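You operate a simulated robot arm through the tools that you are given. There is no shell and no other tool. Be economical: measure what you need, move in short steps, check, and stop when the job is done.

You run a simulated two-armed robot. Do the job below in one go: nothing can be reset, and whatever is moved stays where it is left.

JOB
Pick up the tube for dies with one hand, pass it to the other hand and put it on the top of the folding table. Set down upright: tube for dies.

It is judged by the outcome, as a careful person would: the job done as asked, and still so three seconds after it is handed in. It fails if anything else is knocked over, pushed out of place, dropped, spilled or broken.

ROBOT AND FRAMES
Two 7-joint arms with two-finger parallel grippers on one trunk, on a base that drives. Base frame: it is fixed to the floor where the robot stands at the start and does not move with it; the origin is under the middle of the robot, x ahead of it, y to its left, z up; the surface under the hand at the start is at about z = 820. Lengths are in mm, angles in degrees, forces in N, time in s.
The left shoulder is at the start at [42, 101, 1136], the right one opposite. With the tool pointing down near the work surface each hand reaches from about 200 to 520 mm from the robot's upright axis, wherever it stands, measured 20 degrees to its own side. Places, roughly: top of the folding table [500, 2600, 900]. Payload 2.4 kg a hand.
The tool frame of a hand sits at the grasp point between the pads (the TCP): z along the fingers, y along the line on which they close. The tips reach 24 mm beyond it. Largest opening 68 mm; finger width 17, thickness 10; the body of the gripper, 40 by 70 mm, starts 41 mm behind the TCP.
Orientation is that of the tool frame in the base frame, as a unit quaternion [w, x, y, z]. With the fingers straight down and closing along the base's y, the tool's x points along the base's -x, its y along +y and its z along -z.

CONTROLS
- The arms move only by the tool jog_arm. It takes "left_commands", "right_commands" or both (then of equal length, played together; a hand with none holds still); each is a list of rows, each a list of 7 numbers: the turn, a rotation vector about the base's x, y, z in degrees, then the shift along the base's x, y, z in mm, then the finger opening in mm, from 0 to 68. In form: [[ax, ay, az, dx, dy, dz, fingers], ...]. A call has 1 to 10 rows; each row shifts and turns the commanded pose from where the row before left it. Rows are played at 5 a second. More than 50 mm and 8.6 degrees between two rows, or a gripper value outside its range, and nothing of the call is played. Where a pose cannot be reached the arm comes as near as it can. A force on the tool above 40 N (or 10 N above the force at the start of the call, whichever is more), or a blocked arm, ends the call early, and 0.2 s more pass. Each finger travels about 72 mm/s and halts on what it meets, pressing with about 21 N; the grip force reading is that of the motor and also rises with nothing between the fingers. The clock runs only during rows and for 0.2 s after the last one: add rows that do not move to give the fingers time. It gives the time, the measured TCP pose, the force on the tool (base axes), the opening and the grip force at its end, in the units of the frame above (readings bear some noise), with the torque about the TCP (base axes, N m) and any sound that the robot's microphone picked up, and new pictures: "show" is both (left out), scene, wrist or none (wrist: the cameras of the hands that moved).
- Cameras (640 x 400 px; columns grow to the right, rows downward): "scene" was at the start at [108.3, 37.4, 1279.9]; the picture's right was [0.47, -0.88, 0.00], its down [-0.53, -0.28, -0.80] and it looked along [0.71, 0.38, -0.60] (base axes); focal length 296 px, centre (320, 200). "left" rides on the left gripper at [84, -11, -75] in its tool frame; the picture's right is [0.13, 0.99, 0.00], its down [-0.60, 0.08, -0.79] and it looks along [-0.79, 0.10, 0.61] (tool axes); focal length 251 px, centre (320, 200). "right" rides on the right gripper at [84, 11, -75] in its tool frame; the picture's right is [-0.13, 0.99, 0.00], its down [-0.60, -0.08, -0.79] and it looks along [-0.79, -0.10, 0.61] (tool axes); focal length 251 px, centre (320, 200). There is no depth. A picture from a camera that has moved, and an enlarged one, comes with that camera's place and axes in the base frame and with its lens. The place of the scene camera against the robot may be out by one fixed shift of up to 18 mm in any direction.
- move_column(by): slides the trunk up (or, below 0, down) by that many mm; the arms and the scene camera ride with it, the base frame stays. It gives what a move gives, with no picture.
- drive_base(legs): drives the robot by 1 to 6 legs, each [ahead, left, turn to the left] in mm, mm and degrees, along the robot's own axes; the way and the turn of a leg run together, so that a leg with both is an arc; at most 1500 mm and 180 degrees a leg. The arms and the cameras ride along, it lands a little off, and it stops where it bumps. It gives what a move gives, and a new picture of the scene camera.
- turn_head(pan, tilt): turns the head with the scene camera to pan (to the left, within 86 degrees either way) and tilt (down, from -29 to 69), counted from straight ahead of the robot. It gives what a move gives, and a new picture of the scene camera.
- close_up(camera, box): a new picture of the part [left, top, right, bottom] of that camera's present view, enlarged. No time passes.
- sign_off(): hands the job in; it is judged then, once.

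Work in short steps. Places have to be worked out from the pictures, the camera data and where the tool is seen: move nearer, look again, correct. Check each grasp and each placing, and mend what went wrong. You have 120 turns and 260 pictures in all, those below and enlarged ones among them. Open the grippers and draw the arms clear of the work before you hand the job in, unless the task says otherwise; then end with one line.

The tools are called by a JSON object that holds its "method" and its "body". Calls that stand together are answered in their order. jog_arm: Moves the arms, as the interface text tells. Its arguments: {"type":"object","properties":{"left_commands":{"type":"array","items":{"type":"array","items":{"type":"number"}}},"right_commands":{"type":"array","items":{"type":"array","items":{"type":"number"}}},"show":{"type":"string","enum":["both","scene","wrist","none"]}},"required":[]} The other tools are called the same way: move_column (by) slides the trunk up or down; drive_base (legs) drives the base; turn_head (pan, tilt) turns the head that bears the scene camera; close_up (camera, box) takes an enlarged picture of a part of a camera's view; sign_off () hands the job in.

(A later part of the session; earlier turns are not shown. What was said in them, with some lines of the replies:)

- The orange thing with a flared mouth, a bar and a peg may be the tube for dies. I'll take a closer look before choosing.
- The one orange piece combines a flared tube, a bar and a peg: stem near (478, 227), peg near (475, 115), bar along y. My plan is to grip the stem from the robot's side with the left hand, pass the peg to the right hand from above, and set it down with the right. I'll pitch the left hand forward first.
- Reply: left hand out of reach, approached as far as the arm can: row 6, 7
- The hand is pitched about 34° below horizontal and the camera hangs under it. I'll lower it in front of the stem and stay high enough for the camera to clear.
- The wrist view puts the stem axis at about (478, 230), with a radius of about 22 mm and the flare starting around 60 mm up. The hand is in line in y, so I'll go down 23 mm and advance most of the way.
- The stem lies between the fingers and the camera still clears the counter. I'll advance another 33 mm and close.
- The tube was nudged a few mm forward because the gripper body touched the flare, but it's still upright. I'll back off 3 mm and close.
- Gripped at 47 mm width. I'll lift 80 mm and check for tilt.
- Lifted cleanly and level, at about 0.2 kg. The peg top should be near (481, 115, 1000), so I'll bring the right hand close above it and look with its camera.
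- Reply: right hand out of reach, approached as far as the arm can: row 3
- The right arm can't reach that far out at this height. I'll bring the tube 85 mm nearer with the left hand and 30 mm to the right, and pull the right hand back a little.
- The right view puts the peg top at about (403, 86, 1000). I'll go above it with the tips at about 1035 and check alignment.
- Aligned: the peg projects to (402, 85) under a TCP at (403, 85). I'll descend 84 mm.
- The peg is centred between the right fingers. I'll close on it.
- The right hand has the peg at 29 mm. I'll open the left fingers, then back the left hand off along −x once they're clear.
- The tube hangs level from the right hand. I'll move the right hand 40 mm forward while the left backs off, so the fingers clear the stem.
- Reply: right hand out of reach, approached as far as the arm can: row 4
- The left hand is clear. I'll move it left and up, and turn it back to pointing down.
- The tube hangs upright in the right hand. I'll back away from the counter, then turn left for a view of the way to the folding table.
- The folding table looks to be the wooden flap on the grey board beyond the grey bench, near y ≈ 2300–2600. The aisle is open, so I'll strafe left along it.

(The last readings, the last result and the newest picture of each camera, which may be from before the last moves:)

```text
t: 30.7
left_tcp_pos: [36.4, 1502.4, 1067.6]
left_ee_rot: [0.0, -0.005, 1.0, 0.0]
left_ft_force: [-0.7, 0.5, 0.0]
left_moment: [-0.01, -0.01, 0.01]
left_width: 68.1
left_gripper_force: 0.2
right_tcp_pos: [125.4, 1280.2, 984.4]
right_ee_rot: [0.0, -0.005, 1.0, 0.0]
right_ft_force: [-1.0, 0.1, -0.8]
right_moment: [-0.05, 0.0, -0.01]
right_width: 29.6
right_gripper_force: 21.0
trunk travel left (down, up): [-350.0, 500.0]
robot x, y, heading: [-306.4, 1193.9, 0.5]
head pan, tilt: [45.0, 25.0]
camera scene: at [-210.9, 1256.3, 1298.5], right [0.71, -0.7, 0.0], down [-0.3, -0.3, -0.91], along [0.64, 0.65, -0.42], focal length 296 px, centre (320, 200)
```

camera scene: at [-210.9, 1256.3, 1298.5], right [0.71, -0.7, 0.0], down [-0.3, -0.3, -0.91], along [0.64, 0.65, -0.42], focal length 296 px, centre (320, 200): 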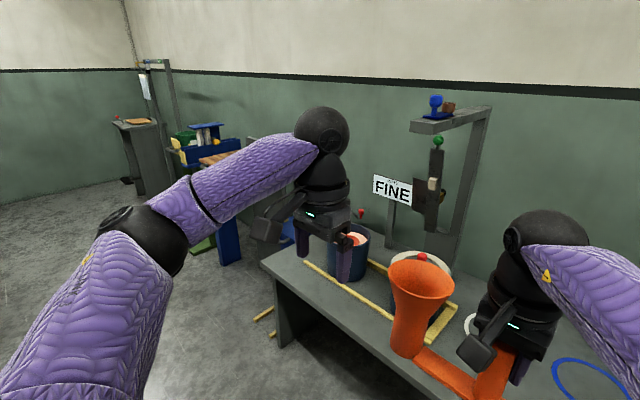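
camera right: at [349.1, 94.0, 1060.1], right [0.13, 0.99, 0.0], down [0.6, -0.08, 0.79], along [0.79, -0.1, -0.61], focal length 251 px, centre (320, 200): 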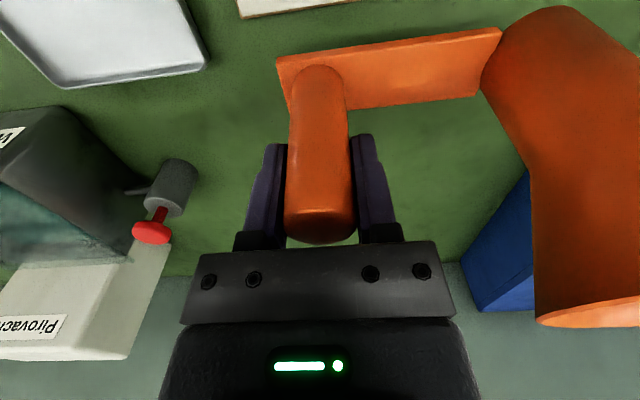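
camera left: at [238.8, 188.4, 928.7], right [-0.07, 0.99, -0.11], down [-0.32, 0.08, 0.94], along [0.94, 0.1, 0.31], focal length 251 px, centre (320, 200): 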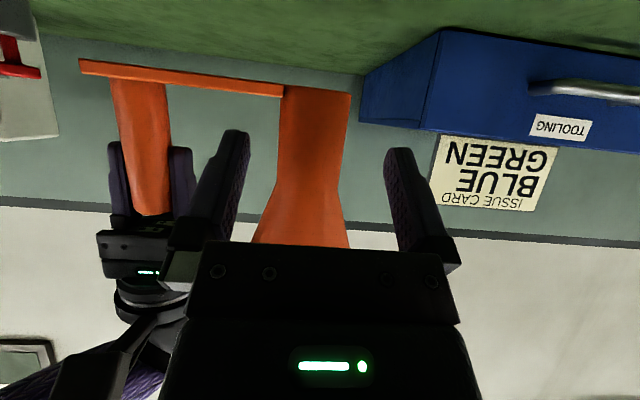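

The way is clear. I'll strafe another 900 mm and look again.

{"method": "drive_base", "body": {"legs": [[0, 900, 0]]}}

{"method": "turn_head", "body": {"pan": 25, "tilt": 28}}

```text
t: 35.5
left_tcp_pos: [26.4, 2414.2, 1067.9]
left_ee_rot: [0.0, -0.008, 1.0, 0.0]
left_ft_force: [0.0, 0.2, 0.1]
left_moment: [-0.02, -0.03, -0.02]
left_width: 67.9
left_gripper_force: 0.1
right_tcp_pos: [114.7, 2193.0, 985.2]
right_ee_rot: [0.0, -0.007, 1.0, 0.0]
right_ft_force: [-0.6, -0.2, -0.8]
right_moment: [-0.05, -0.01, 0.05]
right_width: 29.2
right_gripper_force: 20.7
trunk travel left (down, up): [-350.0, 500.0]
robot x, y, heading: [-319.5, 2104.5, 0.8]
head pan, tilt: [45.0, 25.0]
camera scene: at [-221.9, 2166.3, 1298.5], right [0.72, -0.7, 0.0], down [-0.29, -0.3, -0.91], along [0.63, 0.65, -0.42], focal length 296 px, centre (320, 200)
```

scene: 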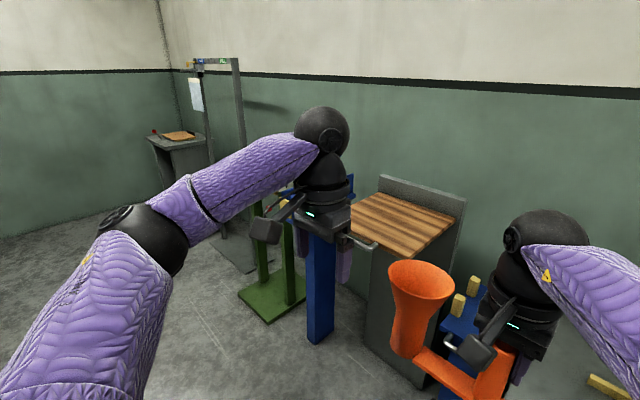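

```text
t: 36.3
left_tcp_pos: [26.0, 2412.3, 1068.3]
left_ee_rot: [0.0, -0.008, 1.0, 0.0]
left_ft_force: [0.1, -0.7, 0.1]
left_moment: [-0.02, 0.0, 0.0]
left_width: 67.9
left_gripper_force: 0.0
right_tcp_pos: [114.6, 2194.3, 984.6]
right_ee_rot: [-0.001, -0.007, 1.0, -0.001]
right_ft_force: [-0.9, -0.1, -0.4]
right_moment: [-0.06, 0.03, -0.03]
right_width: 29.2
right_gripper_force: 21.3
trunk travel left (down, up): [-350.0, 500.0]
robot x, y, heading: [-316.5, 2101.3, 0.8]
head pan, tilt: [25.0, 28.0]
camera scene: at [-204.0, 2139.9, 1293.7], right [0.44, -0.9, 0.0], down [-0.42, -0.2, -0.88], along [0.79, 0.39, -0.47], focal length 296 px, centre (320, 200)
```

scene: 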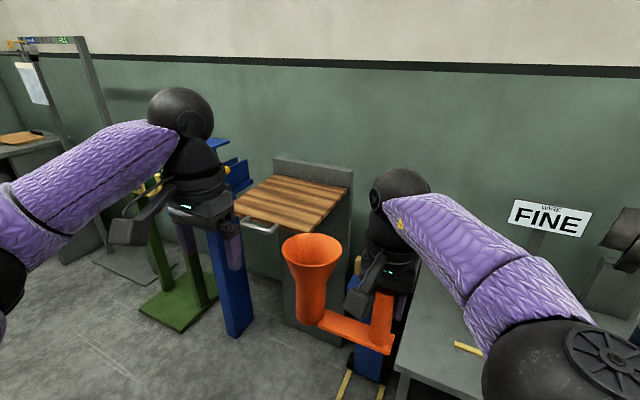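

The folding table's wooden top spans roughly x 312–550, y 2425–2650 and is clear. I'll raise the trunk 100 mm for clearance, then strafe to line up.

{"method": "move_column", "body": {"by": 100}}

{"method": "drive_base", "body": {"legs": [[0, 365, -0.8]]}}

{"method": "turn_head", "body": {"pan": 8, "tilt": 38}}

```text
t: 37.6
left_tcp_pos: [25.0, 2412.5, 1167.6]
left_ee_rot: [0.0, -0.008, 1.0, 0.0]
left_ft_force: [0.5, 0.3, 0.5]
left_moment: [-0.01, 0.01, 0.0]
left_width: 67.9
left_gripper_force: 0.1
right_tcp_pos: [110.1, 2192.7, 1100.2]
right_ee_rot: [0.018, -0.007, 1.0, 0.001]
right_ft_force: [0.0, 0.1, -0.4]
right_moment: [-0.05, 0.0, -0.01]
right_width: 29.4
right_gripper_force: 20.7
trunk travel left (down, up): [-450.0, 399.0]
robot x, y, heading: [-317.9, 2102.8, 0.6]
head pan, tilt: [25.0, 28.0]
```

```text
t: 40.0
left_tcp_pos: [25.4, 2775.3, 1168.3]
left_ee_rot: [0.0, -0.003, 1.0, 0.001]
left_ft_force: [-0.4, 0.3, 0.2]
left_moment: [0.0, 0.0, -0.03]
left_width: 67.9
left_gripper_force: 0.1
right_tcp_pos: [106.5, 2554.0, 1099.8]
right_ee_rot: [0.018, -0.002, 1.0, 0.002]
right_ft_force: [-0.3, 0.9, -1.6]
right_moment: [-0.06, -0.01, -0.01]
right_width: 29.5
right_gripper_force: 21.4
trunk travel left (down, up): [-450.0, 399.0]
robot x, y, heading: [-323.4, 2469.0, 0.1]
head pan, tilt: [25.0, 28.0]
camera scene: at [-220.8, 2504.7, 1394.3], right [0.43, -0.9, 0.0], down [-0.43, -0.2, -0.88], along [0.8, 0.38, -0.47], focal length 296 px, centre (320, 200)
```

scene: 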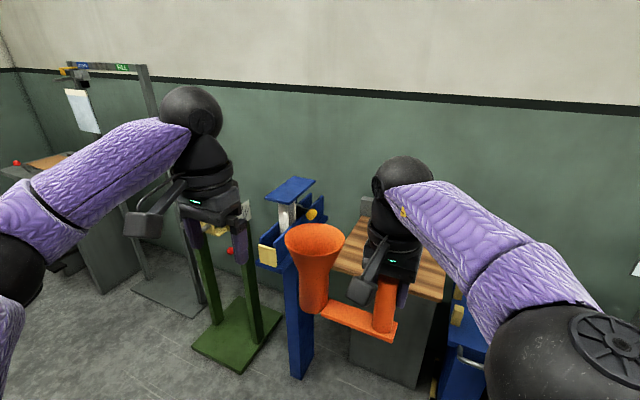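

```text
t: 40.8
left_tcp_pos: [26.0, 2775.2, 1167.0]
left_ee_rot: [0.0, -0.003, 1.0, 0.0]
left_ft_force: [-0.1, 0.2, 0.0]
left_moment: [0.0, 0.01, -0.02]
left_width: 68.1
left_gripper_force: 0.0
right_tcp_pos: [107.0, 2554.2, 1099.6]
right_ee_rot: [0.018, -0.002, 1.0, 0.001]
right_ft_force: [0.2, -0.3, -0.9]
right_moment: [-0.04, 0.01, -0.02]
right_width: 29.4
right_gripper_force: 21.5
trunk travel left (down, up): [-450.0, 399.0]
robot x, y, heading: [-319.6, 2467.3, 0.2]
head pan, tilt: [8.0, 38.0]
camera scene: at [-217.9, 2477.7, 1378.9], right [0.14, -0.99, 0.0], down [-0.61, -0.09, -0.79], along [0.78, 0.11, -0.62], focal length 296 px, centre (320, 200)
```

scene: 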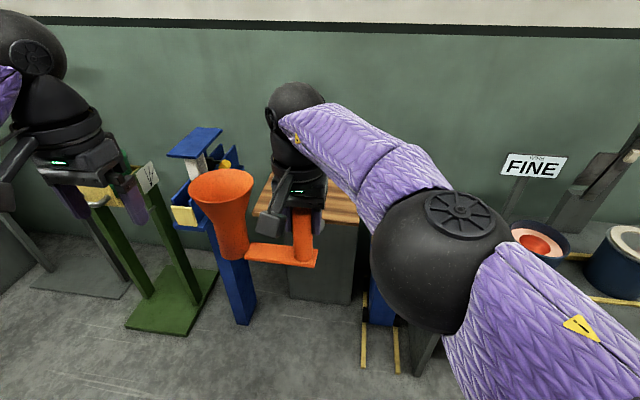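

Driving left the right arm at its reach limit, tilted by 2°. I'll bring it back into reach, closer in and to the right, and re-measure the tabletop.

{"method": "jog_arm", "body": {"right_commands": [[0, 0, 0, -10, -15, 0, 18], [0, 0, 0, -10, -15, 0, 18], [0, 0, 0, -10, -15, 0, 18], [0, 0, 0, 0, -15, 0, 18], [0, 0, 0, 0, -15, 0, 18], [0, 0, 0, 0, 0, 0, 18]]}}

{"method": "close_up", "body": {"camera": "scene", "box": [120, 100, 420, 300]}}

```text
t: 42.2
left_tcp_pos: [26.0, 2773.8, 1168.0]
left_ee_rot: [0.0, -0.002, 1.0, 0.0]
left_ft_force: [-0.2, 0.6, 0.2]
left_moment: [-0.03, -0.03, 0.0]
left_width: 68.0
left_gripper_force: 0.1
right_tcp_pos: [78.5, 2477.6, 1099.3]
right_ee_rot: [0.017, -0.002, 1.0, 0.002]
right_ft_force: [1.0, -0.5, -1.4]
right_moment: [-0.07, -0.03, 0.03]
right_width: 29.2
right_gripper_force: 21.0
trunk travel left (down, up): [-450.0, 399.0]
robot x, y, heading: [-323.2, 2470.6, 0.2]
head pan, tilt: [8.0, 38.0]
camera scene: at [-218.0, 2477.5, 1378.8], right [0.14, -0.99, 0.0], down [-0.61, -0.09, -0.79], along [0.78, 0.11, -0.62], focal length 296 px, centre (320, 200)
camera right: at [-9.0, 2488.4, 1171.2], right [0.13, 0.99, 0.01], down [0.57, -0.08, 0.81], along [0.81, -0.1, -0.58], focal length 251 px, centre (320, 200)
```

scene: 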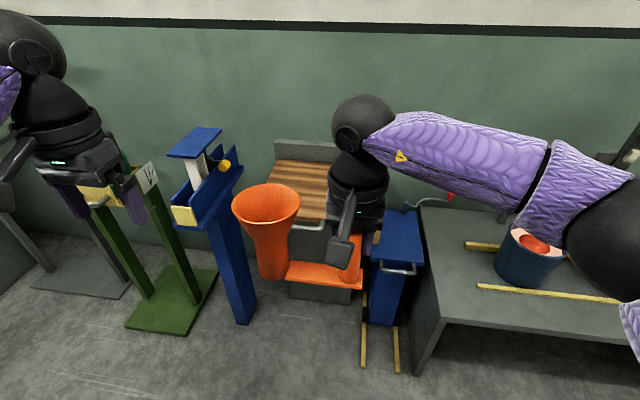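
right: 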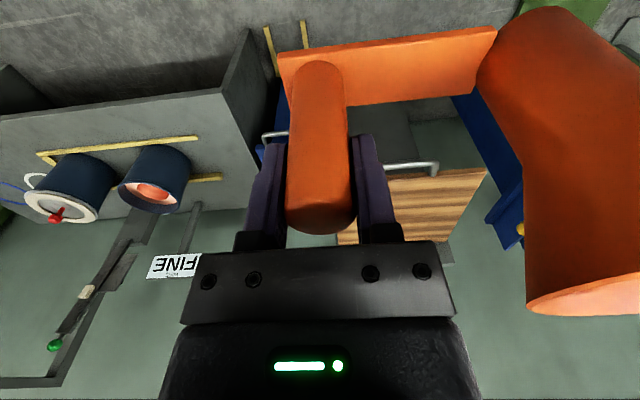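

```text
2.00 times, centred on (270, 200) of scene
camera zoom: at [-218.0, 2477.5, 1378.8], right [0.14, -0.99, 0.0], down [-0.61, -0.09, -0.79], along [0.78, 0.11, -0.62], focal length 592 px, centre (420, 200)
```

zoom: 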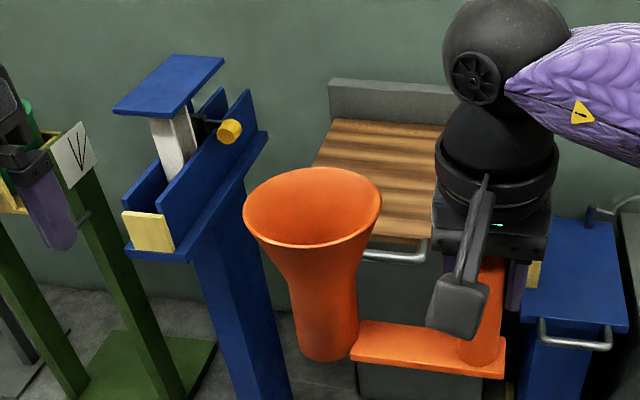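

The tabletop has a front handle bar, with a blue cart to its right. I'll level the hand (2° pitch), drive 250 mm ahead with the tube well above the surface, and re-measure.

{"method": "jog_arm", "body": {"right_commands": [[0, 2, 0, 0, 0, 0, 18], [0, 0, 0, 0, 0, 0, 18]], "show": "none"}}

{"method": "drive_base", "body": {"legs": [[230, 0, 0]]}}

{"method": "turn_head", "body": {"pan": 20, "tilt": 45}}

{"method": "close_up", "body": {"camera": "right", "box": [0, 0, 640, 400]}}

```text
t: 42.8
left_tcp_pos: [25.9, 2775.2, 1168.8]
left_ee_rot: [0.0, -0.003, 1.0, 0.0]
left_ft_force: [-0.2, 0.6, 0.3]
left_moment: [-0.02, -0.03, -0.04]
left_width: 67.9
left_gripper_force: 0.1
right_tcp_pos: [77.0, 2477.3, 1100.6]
right_ee_rot: [0.001, -0.001, 1.0, 0.001]
right_ft_force: [-0.9, 0.5, -1.1]
right_moment: [-0.08, 0.01, -0.01]
right_width: 29.5
right_gripper_force: 21.0
trunk travel left (down, up): [-450.0, 399.0]
robot x, y, heading: [-323.7, 2467.8, 0.3]
head pan, tilt: [8.0, 38.0]
```

```text
t: 44.5
left_tcp_pos: [253.8, 2775.4, 1167.8]
left_ee_rot: [0.0, -0.002, 1.0, 0.0]
left_ft_force: [-0.7, -0.6, 0.9]
left_moment: [-0.01, 0.01, 0.01]
left_width: 68.0
left_gripper_force: 0.0
right_tcp_pos: [306.7, 2479.6, 1099.1]
right_ee_rot: [0.001, -0.003, 1.0, 0.001]
right_ft_force: [0.8, 0.0, -1.3]
right_moment: [-0.08, 0.0, 0.01]
right_width: 29.4
right_gripper_force: 21.2
trunk travel left (down, up): [-450.0, 399.0]
robot x, y, heading: [-92.8, 2464.2, 0.3]
head pan, tilt: [8.0, 38.0]
camera scene: at [11.5, 2478.5, 1378.8], right [0.14, -0.99, 0.0], down [-0.61, -0.09, -0.79], along [0.78, 0.11, -0.62], focal length 296 px, centre (320, 200)
```

scene: 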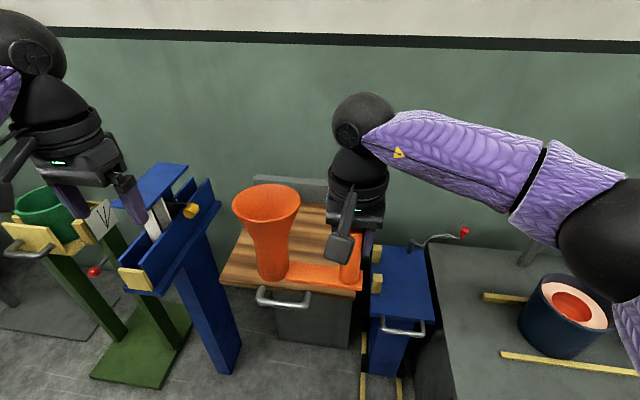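

```text
t: 45.2
left_tcp_pos: [253.6, 2776.6, 1168.0]
left_ee_rot: [-0.001, -0.002, 1.0, 0.0]
left_ft_force: [-0.4, 0.2, 0.0]
left_moment: [0.01, 0.02, 0.01]
left_width: 68.0
left_gripper_force: 0.0
right_tcp_pos: [306.6, 2479.2, 1100.2]
right_ee_rot: [0.002, -0.002, 1.0, 0.001]
right_ft_force: [0.5, 0.1, -0.8]
right_moment: [-0.07, 0.0, 0.01]
right_width: 29.4
right_gripper_force: 21.2
trunk travel left (down, up): [-450.0, 399.0]
robot x, y, heading: [-93.9, 2469.7, 0.2]
head pan, tilt: [20.0, 45.0]
camera scene: at [1.6, 2494.2, 1368.6], right [0.35, -0.94, 0.0], down [-0.66, -0.24, -0.71], along [0.66, 0.24, -0.71], focal length 296 px, centre (320, 200)
```

scene: 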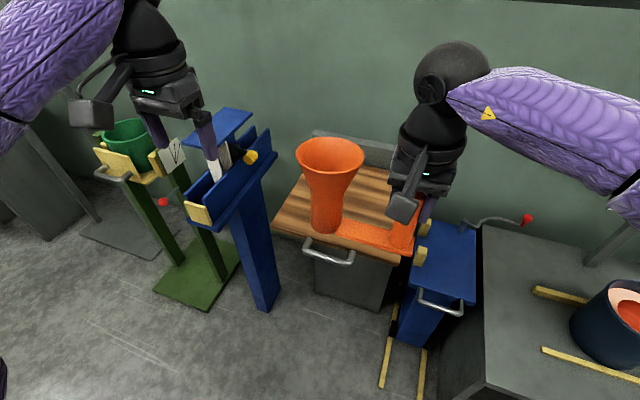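

```text
1.00 times, centred on (320, 200) of right (not enlarged: the box is as wide or as high as the picture)
camera zoom: at [222.3, 2489.5, 1174.2], right [0.13, 0.99, 0.0], down [0.6, -0.08, 0.79], along [0.79, -0.1, -0.61], focal length 251 px, centre (320, 200)
```

zoom: 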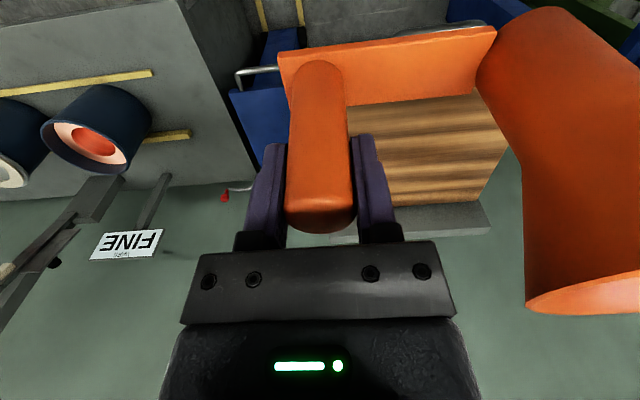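

Two views agree that the tabletop spans x ≈ 340–570, y ≈ 2447–2714 at about z 900. I'll drive 110 ahead and 40 left, which puts the tube near the middle, then lower with the arm.

{"method": "drive_base", "body": {"legs": [[110, 45, 0]]}}

{"method": "close_up", "body": {"camera": "right", "box": [240, 0, 640, 250]}}

```text
t: 46.5
left_tcp_pos: [364.7, 2822.3, 1167.6]
left_ee_rot: [0.0, -0.004, 1.0, 0.0]
left_ft_force: [0.5, 0.3, -0.4]
left_moment: [0.03, 0.04, 0.0]
left_width: 67.9
left_gripper_force: 0.1
right_tcp_pos: [417.0, 2526.0, 1099.3]
right_ee_rot: [0.002, -0.003, 1.0, 0.001]
right_ft_force: [1.0, 0.4, -1.2]
right_moment: [-0.06, 0.0, -0.04]
right_width: 29.1
right_gripper_force: 20.8
trunk travel left (down, up): [-450.0, 399.0]
robot x, y, heading: [14.8, 2517.6, 0.2]
head pan, tilt: [20.0, 45.0]
camera scene: at [112.3, 2540.6, 1368.5], right [0.35, -0.94, 0.0], down [-0.66, -0.25, -0.71], along [0.66, 0.24, -0.71], focal length 296 px, centre (320, 200)
```

scene: 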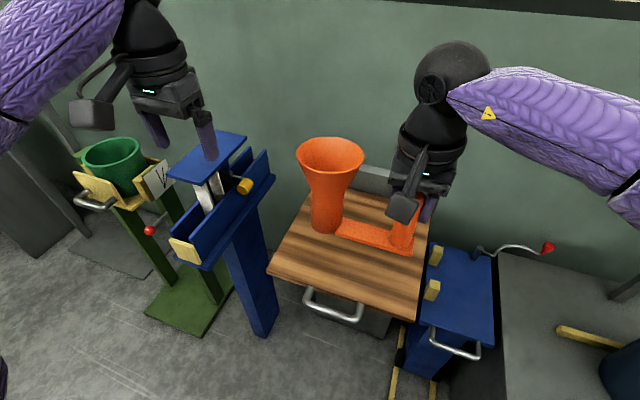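

```text
1.60 times, centred on (440, 125) of right
camera zoom: at [332.9, 2536.0, 1173.9], right [0.12, 0.99, 0.0], down [0.6, -0.08, 0.79], along [0.79, -0.1, -0.61], focal length 402 px, centre (128, 320)
```

zoom: 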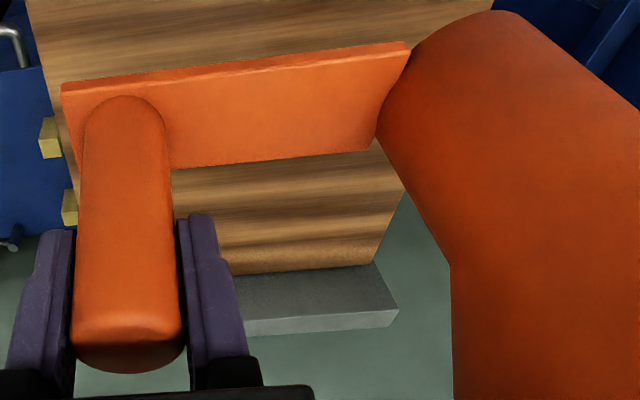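

The tabletop now looks like x ≈ 355–630, y ≈ 2460–2735, with its height still uncertain (850–900). I'll drive 35 further in, then lower the right arm to about z 990 (tube bottom about 915).

{"method": "drive_base", "body": {"legs": [[35, 10, 0]]}}

{"method": "jog_arm", "body": {"right_commands": [[0, 0, 0, 0, 0, -20, 18], [0, 0, 0, 0, 0, -20, 18], [0, 0, 0, 0, 0, -20, 18], [0, 0, 0, 0, 0, -20, 18], [0, 0, 0, 0, 0, -20, 18], [0, 0, 0, 0, 0, -10, 18], [0, 0, 0, 0, 0, 0, 18]]}}

{"method": "close_up", "body": {"camera": "scene", "box": [250, 130, 490, 330]}}

```text
t: 47.3
left_tcp_pos: [399.0, 2832.5, 1167.6]
left_ee_rot: [0.0, -0.003, 1.0, 0.0]
left_ft_force: [1.2, 0.1, 0.4]
left_moment: [0.01, 0.01, 0.02]
left_width: 68.0
left_gripper_force: 0.0
right_tcp_pos: [452.3, 2536.0, 1100.1]
right_ee_rot: [0.001, -0.003, 1.0, 0.001]
right_ft_force: [0.2, -0.6, -1.2]
right_moment: [-0.05, 0.04, 0.0]
right_width: 29.0
right_gripper_force: 21.1
trunk travel left (down, up): [-450.0, 399.0]
robot x, y, heading: [59.8, 2527.5, 0.5]
head pan, tilt: [20.0, 45.0]
camera scene: at [147.4, 2550.8, 1368.5], right [0.35, -0.94, 0.0], down [-0.66, -0.25, -0.71], along [0.66, 0.24, -0.71], focal length 296 px, centre (320, 200)
```

scene: 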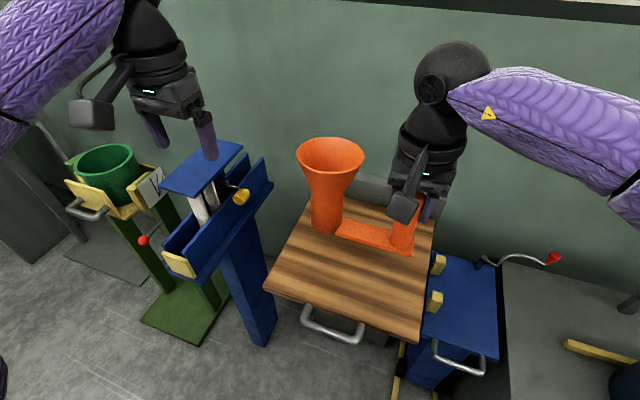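

```text
t: 48.9
left_tcp_pos: [398.0, 2832.7, 1168.2]
left_ee_rot: [0.0, -0.003, 1.0, 0.0]
left_ft_force: [-0.2, 0.0, 0.7]
left_moment: [-0.01, -0.02, -0.02]
left_width: 68.0
left_gripper_force: 0.1
right_tcp_pos: [451.7, 2536.0, 989.9]
right_ee_rot: [0.0, -0.002, 1.0, 0.0]
right_ft_force: [0.0, 0.3, -0.3]
right_moment: [-0.04, 0.04, 0.01]
right_width: 29.2
right_gripper_force: 21.4
trunk travel left (down, up): [-450.0, 399.0]
robot x, y, heading: [49.8, 2524.6, 0.5]
head pan, tilt: [20.0, 45.0]
camera scene: at [146.0, 2550.4, 1368.6], right [0.35, -0.94, 0.0], down [-0.66, -0.25, -0.71], along [0.66, 0.25, -0.71], focal length 296 px, centre (320, 200)
camera right: at [366.6, 2545.7, 1064.3], right [0.12, 0.99, 0.0], down [0.6, -0.08, 0.79], along [0.79, -0.1, -0.61], focal length 251 px, centre (320, 200)
```

scene: 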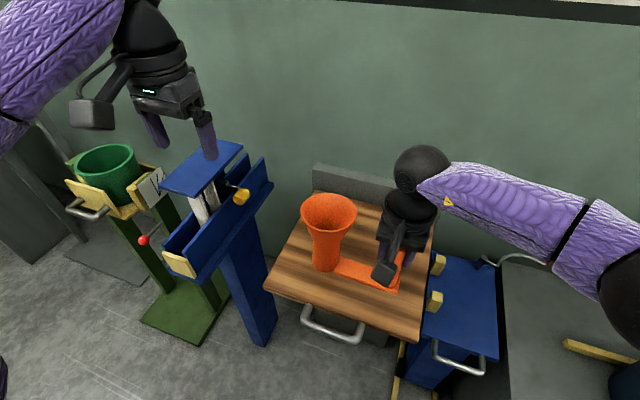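
right: 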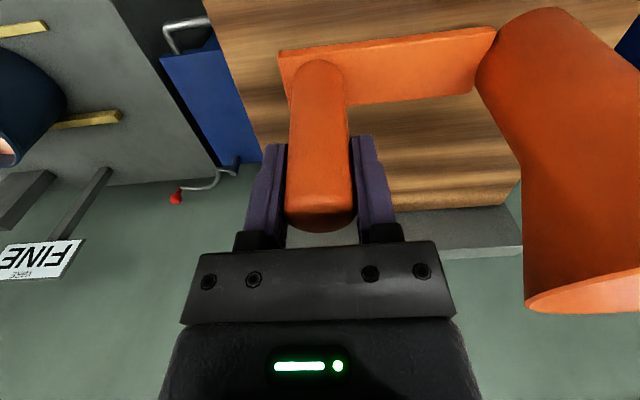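

```text
2.00 times, centred on (370, 230) of scene
camera zoom: at [146.0, 2550.4, 1368.6], right [0.35, -0.94, 0.0], down [-0.66, -0.25, -0.71], along [0.66, 0.25, -0.71], focal length 592 px, centre (220, 140)
```

zoom: 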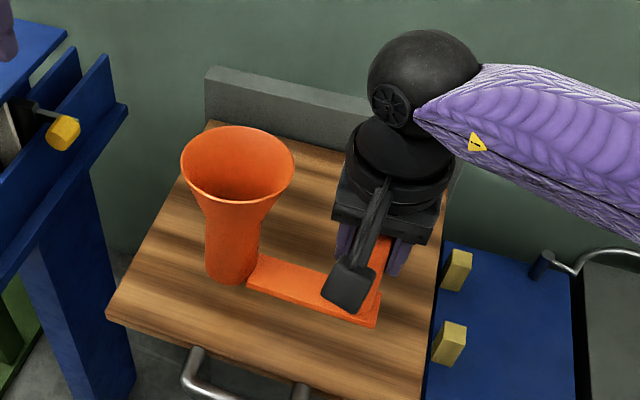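

The tube is above the middle of the top. I'll lower in small steps, watching the force.

{"method": "jog_arm", "body": {"right_commands": [[0, 0, 0, 0, 0, -3, 18], [0, 0, 0, 0, 0, -3, 18], [0, 0, 0, 0, 0, -3, 18], [0, 0, 0, 0, 0, -3, 18], [0, 0, 0, 0, 0, 0, 18]], "show": "none"}}

{"method": "close_up", "body": {"camera": "right", "box": [240, 0, 640, 250]}}

```text
t: 50.1
left_tcp_pos: [399.0, 2833.4, 1167.3]
left_ee_rot: [0.0, -0.004, 1.0, 0.001]
left_ft_force: [0.8, 0.2, 0.0]
left_moment: [0.01, -0.01, 0.02]
left_width: 68.2
left_gripper_force: 0.0
right_tcp_pos: [451.4, 2536.8, 977.5]
right_ee_rot: [0.0, -0.002, 1.0, 0.001]
right_ft_force: [0.6, -0.7, -1.2]
right_moment: [-0.07, 0.01, 0.02]
right_width: 29.4
right_gripper_force: 20.9
trunk travel left (down, up): [-450.0, 399.0]
robot x, y, heading: [53.2, 2526.6, 0.3]
head pan, tilt: [20.0, 45.0]
```

```text
1.60 times, centred on (440, 125) of right
camera zoom: at [366.9, 2545.6, 1052.2], right [0.12, 0.99, 0.0], down [0.6, -0.08, 0.79], along [0.79, -0.1, -0.61], focal length 402 px, centre (128, 320)
```

zoom: 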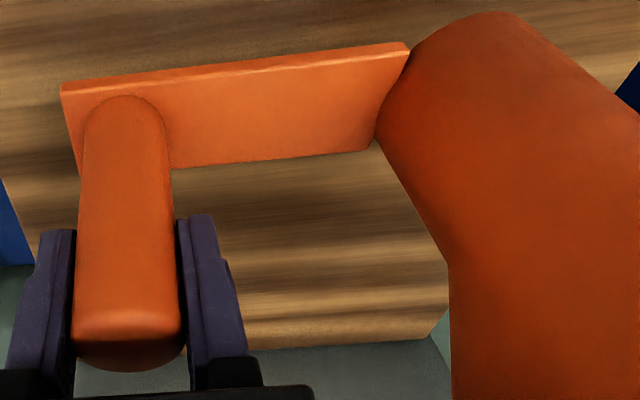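

Triangulating the back corner from two wrist views gives a table height of about 860, so roughly 40 mm remain. I'll lower 30, then go slowly.

{"method": "jog_arm", "body": {"right_commands": [[0, 0, 0, 0, 2, -8, 18], [0, 0, 0, 0, 2, -8, 18], [0, 0, 0, 0, 2, -6, 18], [0, 0, 0, 0, 2, -4, 18], [0, 0, 0, 0, 0, -3, 18], [0, 0, 0, 0, 0, 0, 18]]}}

```text
t: 51.5
left_tcp_pos: [398.2, 2832.6, 1167.2]
left_ee_rot: [0.0, -0.003, 1.0, -0.001]
left_ft_force: [0.8, -0.3, -1.0]
left_moment: [0.01, -0.05, 0.0]
left_width: 68.1
left_gripper_force: 0.0
right_tcp_pos: [450.4, 2544.2, 949.6]
right_ee_rot: [0.001, -0.003, 1.0, 0.0]
right_ft_force: [-0.3, -0.9, -1.9]
right_moment: [-0.04, -0.04, 0.01]
right_width: 29.2
right_gripper_force: 21.0
trunk travel left (down, up): [-450.0, 399.0]
robot x, y, heading: [52.1, 2525.8, 0.4]
head pan, tilt: [20.0, 45.0]
camera scene: at [146.1, 2550.4, 1368.6], right [0.35, -0.94, 0.0], down [-0.66, -0.25, -0.71], along [0.66, 0.25, -0.71], focal length 296 px, centre (320, 200)
camera right: at [366.9, 2554.0, 1023.0], right [0.12, 0.99, 0.0], down [0.6, -0.08, 0.79], along [0.79, -0.1, -0.61], focal length 251 px, centre (320, 200)
```

scene: 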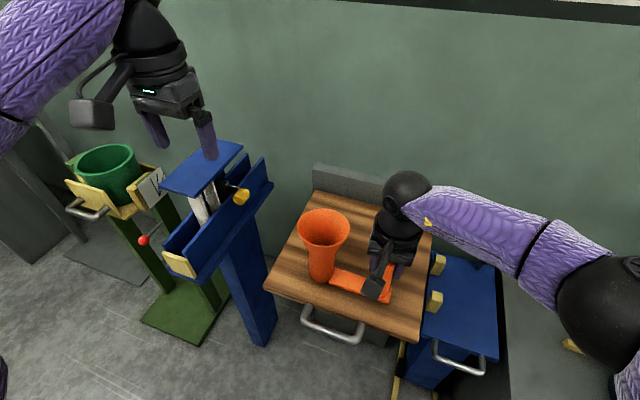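
right: 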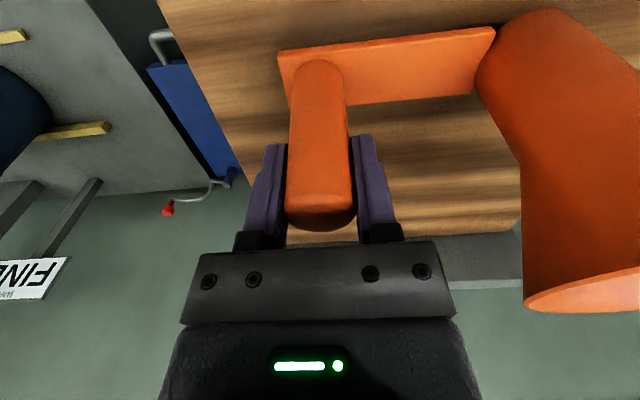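

No contact yet, with the tube bottom near 874. I'll continue slowly in 2.5 mm steps.

{"method": "jog_arm", "body": {"right_commands": [[0, 0, 0, 0, 0, -2.5, 18], [0, 0, 0, 0, 0, -2.5, 18], [0, 0, 0, 0, 0, -2.5, 18], [0, 0, 0, 0, 0, 0, 18]], "show": "wrist"}}

```text
t: 52.5
left_tcp_pos: [398.0, 2832.7, 1167.7]
left_ee_rot: [0.0, -0.005, 1.0, 0.0]
left_ft_force: [-0.2, 0.5, -1.1]
left_moment: [-0.01, 0.05, -0.06]
left_width: 67.9
left_gripper_force: 0.1
right_tcp_pos: [451.1, 2544.3, 942.1]
right_ee_rot: [0.001, -0.002, 1.0, 0.0]
right_ft_force: [-0.2, -0.5, -1.4]
right_moment: [-0.03, -0.02, 0.0]
right_width: 29.3
right_gripper_force: 21.2
trunk travel left (down, up): [-450.0, 399.0]
robot x, y, heading: [53.3, 2521.5, 0.2]
head pan, tilt: [20.0, 45.0]
camera right: at [366.9, 2553.7, 1015.8], right [0.12, 0.99, 0.0], down [0.6, -0.08, 0.79], along [0.79, -0.1, -0.61], focal length 251 px, centre (320, 200)
```

right: 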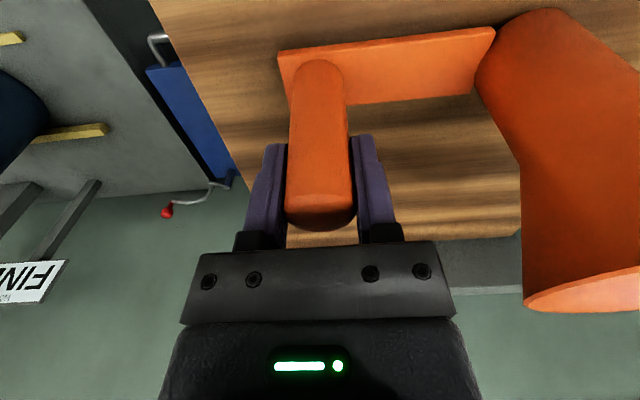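

{"method": "jog_arm", "body": {"right_commands": [[0, 0, 0, 0, 0, -2.5, 18], [0, 0, 0, 0, 0, -2, 18], [0, 0, 0, 0, 0, -2, 18], [0, 0, 0, 0, 0, 0, 18]], "show": "none"}}

{"method": "close_up", "body": {"camera": "scene", "box": [270, 180, 430, 320]}}

```text
t: 53.5
left_tcp_pos: [396.6, 2832.7, 1169.7]
left_ee_rot: [0.001, -0.003, 1.0, 0.0]
left_ft_force: [0.6, -1.5, -0.1]
left_moment: [-0.01, -0.02, 0.01]
left_width: 68.3
left_gripper_force: 0.1
right_tcp_pos: [449.1, 2544.8, 936.2]
right_ee_rot: [0.002, -0.002, 1.0, 0.001]
right_ft_force: [-2.0, -0.4, 17.4]
right_moment: [0.39, -0.14, 0.0]
right_width: 29.7
right_gripper_force: 20.7
trunk travel left (down, up): [-450.0, 399.0]
robot x, y, heading: [52.1, 2528.0, 0.4]
head pan, tilt: [20.0, 45.0]
```

```text
2.86 times, centred on (350, 250) of scene
camera zoom: at [144.5, 2550.2, 1368.8], right [0.35, -0.94, 0.0], down [-0.66, -0.25, -0.71], along [0.66, 0.25, -0.71], focal length 846 px, centre (234, 57)
```

zoom: 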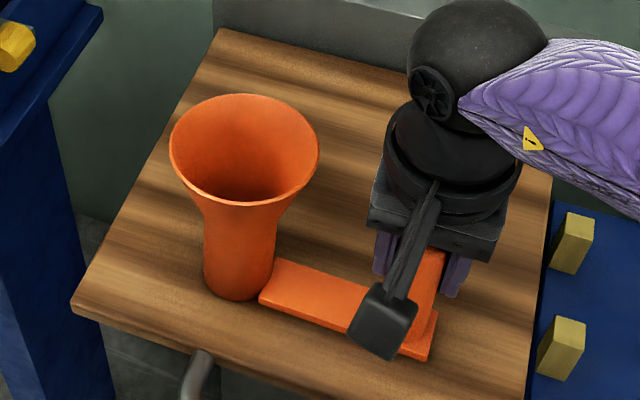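

Contact: 17 N upward at TCP z 936. I'll ease up slightly to relieve it, then open the fingers.

{"method": "jog_arm", "body": {"right_commands": [[0, 0, 0, 0, 0, 1.5, 18], [0, 0, 0, 0, 0, 0, 18], [0, 0, 0, 0, 0, 0, 36], [0, 0, 0, 0, 0, 0, 50], [0, 0, 0, 0, 0, 0, 68], [0, 0, 0, 0, 0, 0, 68]]}}

```text
t: 54.9
left_tcp_pos: [397.0, 2832.2, 1168.7]
left_ee_rot: [-0.001, -0.004, 1.0, 0.0]
left_ft_force: [0.7, -0.2, 1.0]
left_moment: [-0.02, -0.01, 0.02]
left_width: 68.1
left_gripper_force: 0.1
right_tcp_pos: [449.1, 2543.6, 935.4]
right_ee_rot: [0.001, -0.002, 1.0, 0.001]
right_ft_force: [0.0, 0.0, -0.2]
right_moment: [-0.02, 0.0, -0.02]
right_width: 68.2
right_gripper_force: 0.1
trunk travel left (down, up): [-450.0, 399.0]
robot x, y, heading: [52.9, 2526.8, -0.1]
head pan, tilt: [20.0, 45.0]
camera scene: at [146.0, 2550.4, 1368.6], right [0.35, -0.94, 0.0], down [-0.66, -0.25, -0.71], along [0.66, 0.25, -0.71], focal length 296 px, centre (320, 200)
camera right: at [366.4, 2553.5, 1010.8], right [0.12, 0.99, 0.0], down [0.6, -0.08, 0.79], along [0.79, -0.1, -0.61], focal length 251 px, centre (320, 200)
```

scene: 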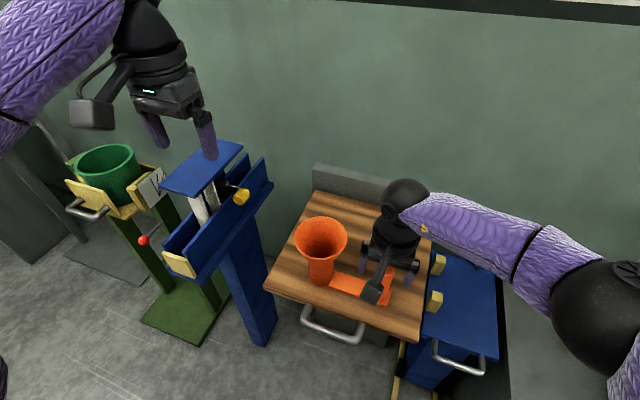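
right: 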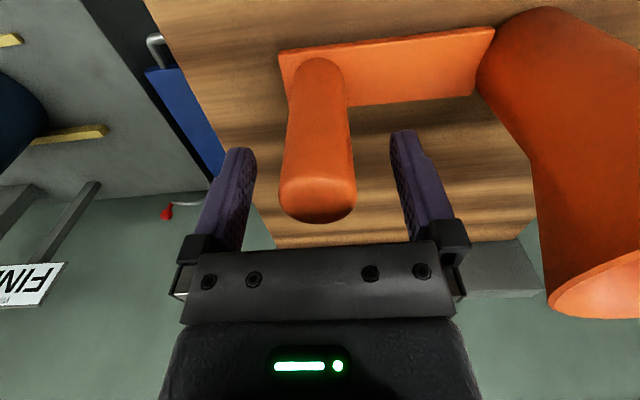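

Released; the tube settled on its base. I'll raise the right hand straight up.

{"method": "jog_arm", "body": {"right_commands": [[0, 0, 0, 0, 0, 10, 68], [0, 0, 0, 0, 0, 20, 68], [0, 0, 0, 0, 0, 25, 68], [0, 0, 0, 0, 0, 25, 68], [0, 0, 0, 0, 0, 25, 68], [0, 0, 0, 0, 0, 25, 68], [0, 0, 0, -10, -20, 10, 68], [0, 0, 0, -20, -30, 0, 68], [0, 0, 0, -20, -30, 0, 68], [0, 0, 0, 0, 0, 0, 68]]}}

{"method": "close_up", "body": {"camera": "scene", "box": [250, 170, 450, 330]}}

```text
t: 57.1
left_tcp_pos: [398.9, 2832.9, 1168.0]
left_ee_rot: [0.0, -0.004, 1.0, 0.001]
left_ft_force: [0.2, -0.2, 0.0]
left_moment: [0.03, 0.03, 0.01]
left_width: 68.1
left_gripper_force: 0.0
right_tcp_pos: [399.6, 2464.0, 1076.4]
right_ee_rot: [0.001, -0.003, 1.0, 0.002]
right_ft_force: [0.5, -0.1, -0.1]
right_moment: [0.03, -0.02, -0.01]
right_width: 67.9
right_gripper_force: 0.0
trunk travel left (down, up): [-450.0, 399.0]
robot x, y, heading: [56.7, 2524.0, 0.1]
head pan, tilt: [20.0, 45.0]
camera scene: at [146.1, 2550.4, 1368.6], right [0.35, -0.94, 0.0], down [-0.66, -0.25, -0.71], along [0.66, 0.25, -0.71], focal length 296 px, centre (320, 200)
camera right: at [315.6, 2472.8, 1151.0], right [0.12, 0.99, 0.0], down [0.6, -0.08, 0.79], along [0.79, -0.1, -0.61], focal length 251 px, centre (320, 200)
```

scene: 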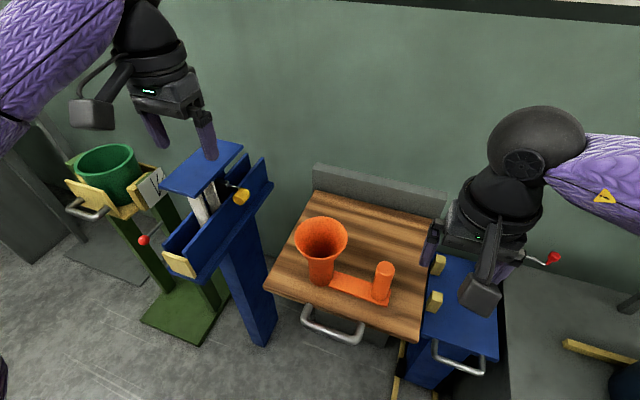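
right: 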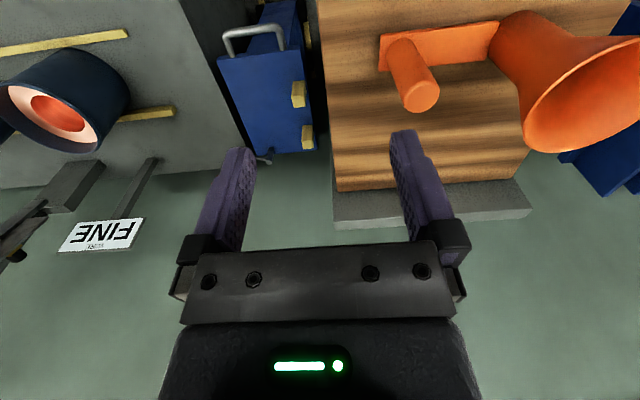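

```text
2.50 times, centred on (350, 250) of scene
camera zoom: at [146.1, 2550.4, 1368.6], right [0.35, -0.94, 0.0], down [-0.66, -0.25, -0.71], along [0.66, 0.25, -0.71], focal length 740 px, centre (245, 75)
```

zoom: 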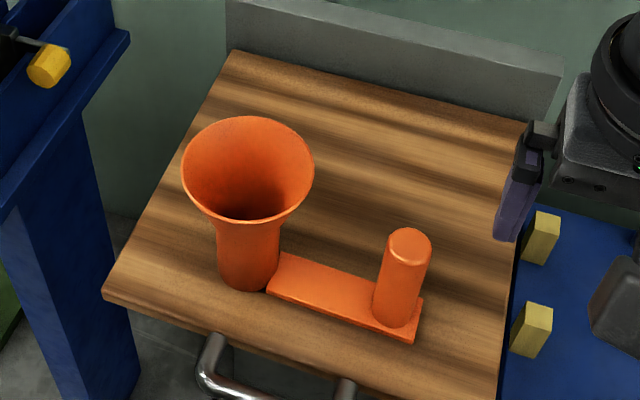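

The tube stands upright on the folding table with its base fully on the top, and the hands are open. I'll back the robot away so both arms are well clear.

{"method": "drive_base", "body": {"legs": [[-250, 0, 0]]}}

```text
t: 59.0
left_tcp_pos: [150.3, 2831.5, 1169.1]
left_ee_rot: [0.001, -0.004, 1.0, 0.0]
left_ft_force: [-1.1, 0.9, 0.0]
left_moment: [-0.01, -0.03, -0.01]
left_width: 68.0
left_gripper_force: 0.0
right_tcp_pos: [151.4, 2461.6, 1076.1]
right_ee_rot: [0.001, -0.002, 1.0, 0.001]
right_ft_force: [-1.0, -0.6, -0.5]
right_moment: [-0.04, -0.05, 0.01]
right_width: 68.1
right_gripper_force: 0.0
trunk travel left (down, up): [-450.0, 399.0]
robot x, y, heading: [-195.9, 2524.8, 0.4]
head pan, tilt: [20.0, 45.0]
camera scene: at [-102.2, 2549.1, 1368.7], right [0.35, -0.94, 0.0], down [-0.66, -0.25, -0.71], along [0.66, 0.25, -0.71], focal length 296 px, centre (320, 200)
```

scene: 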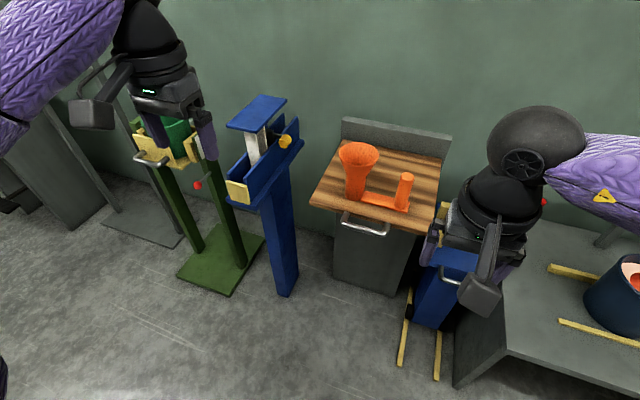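

The tube is standing upright on the table and both arms are clear, so I'm handing the job in.

{"method": "sign_off", "body": {}}

```text
The job is handed in.
```

I picked up the tube for dies with the left hand, passed it to the right hand, and set it down upright on the folding table, with both hands open and clear at hand-in.
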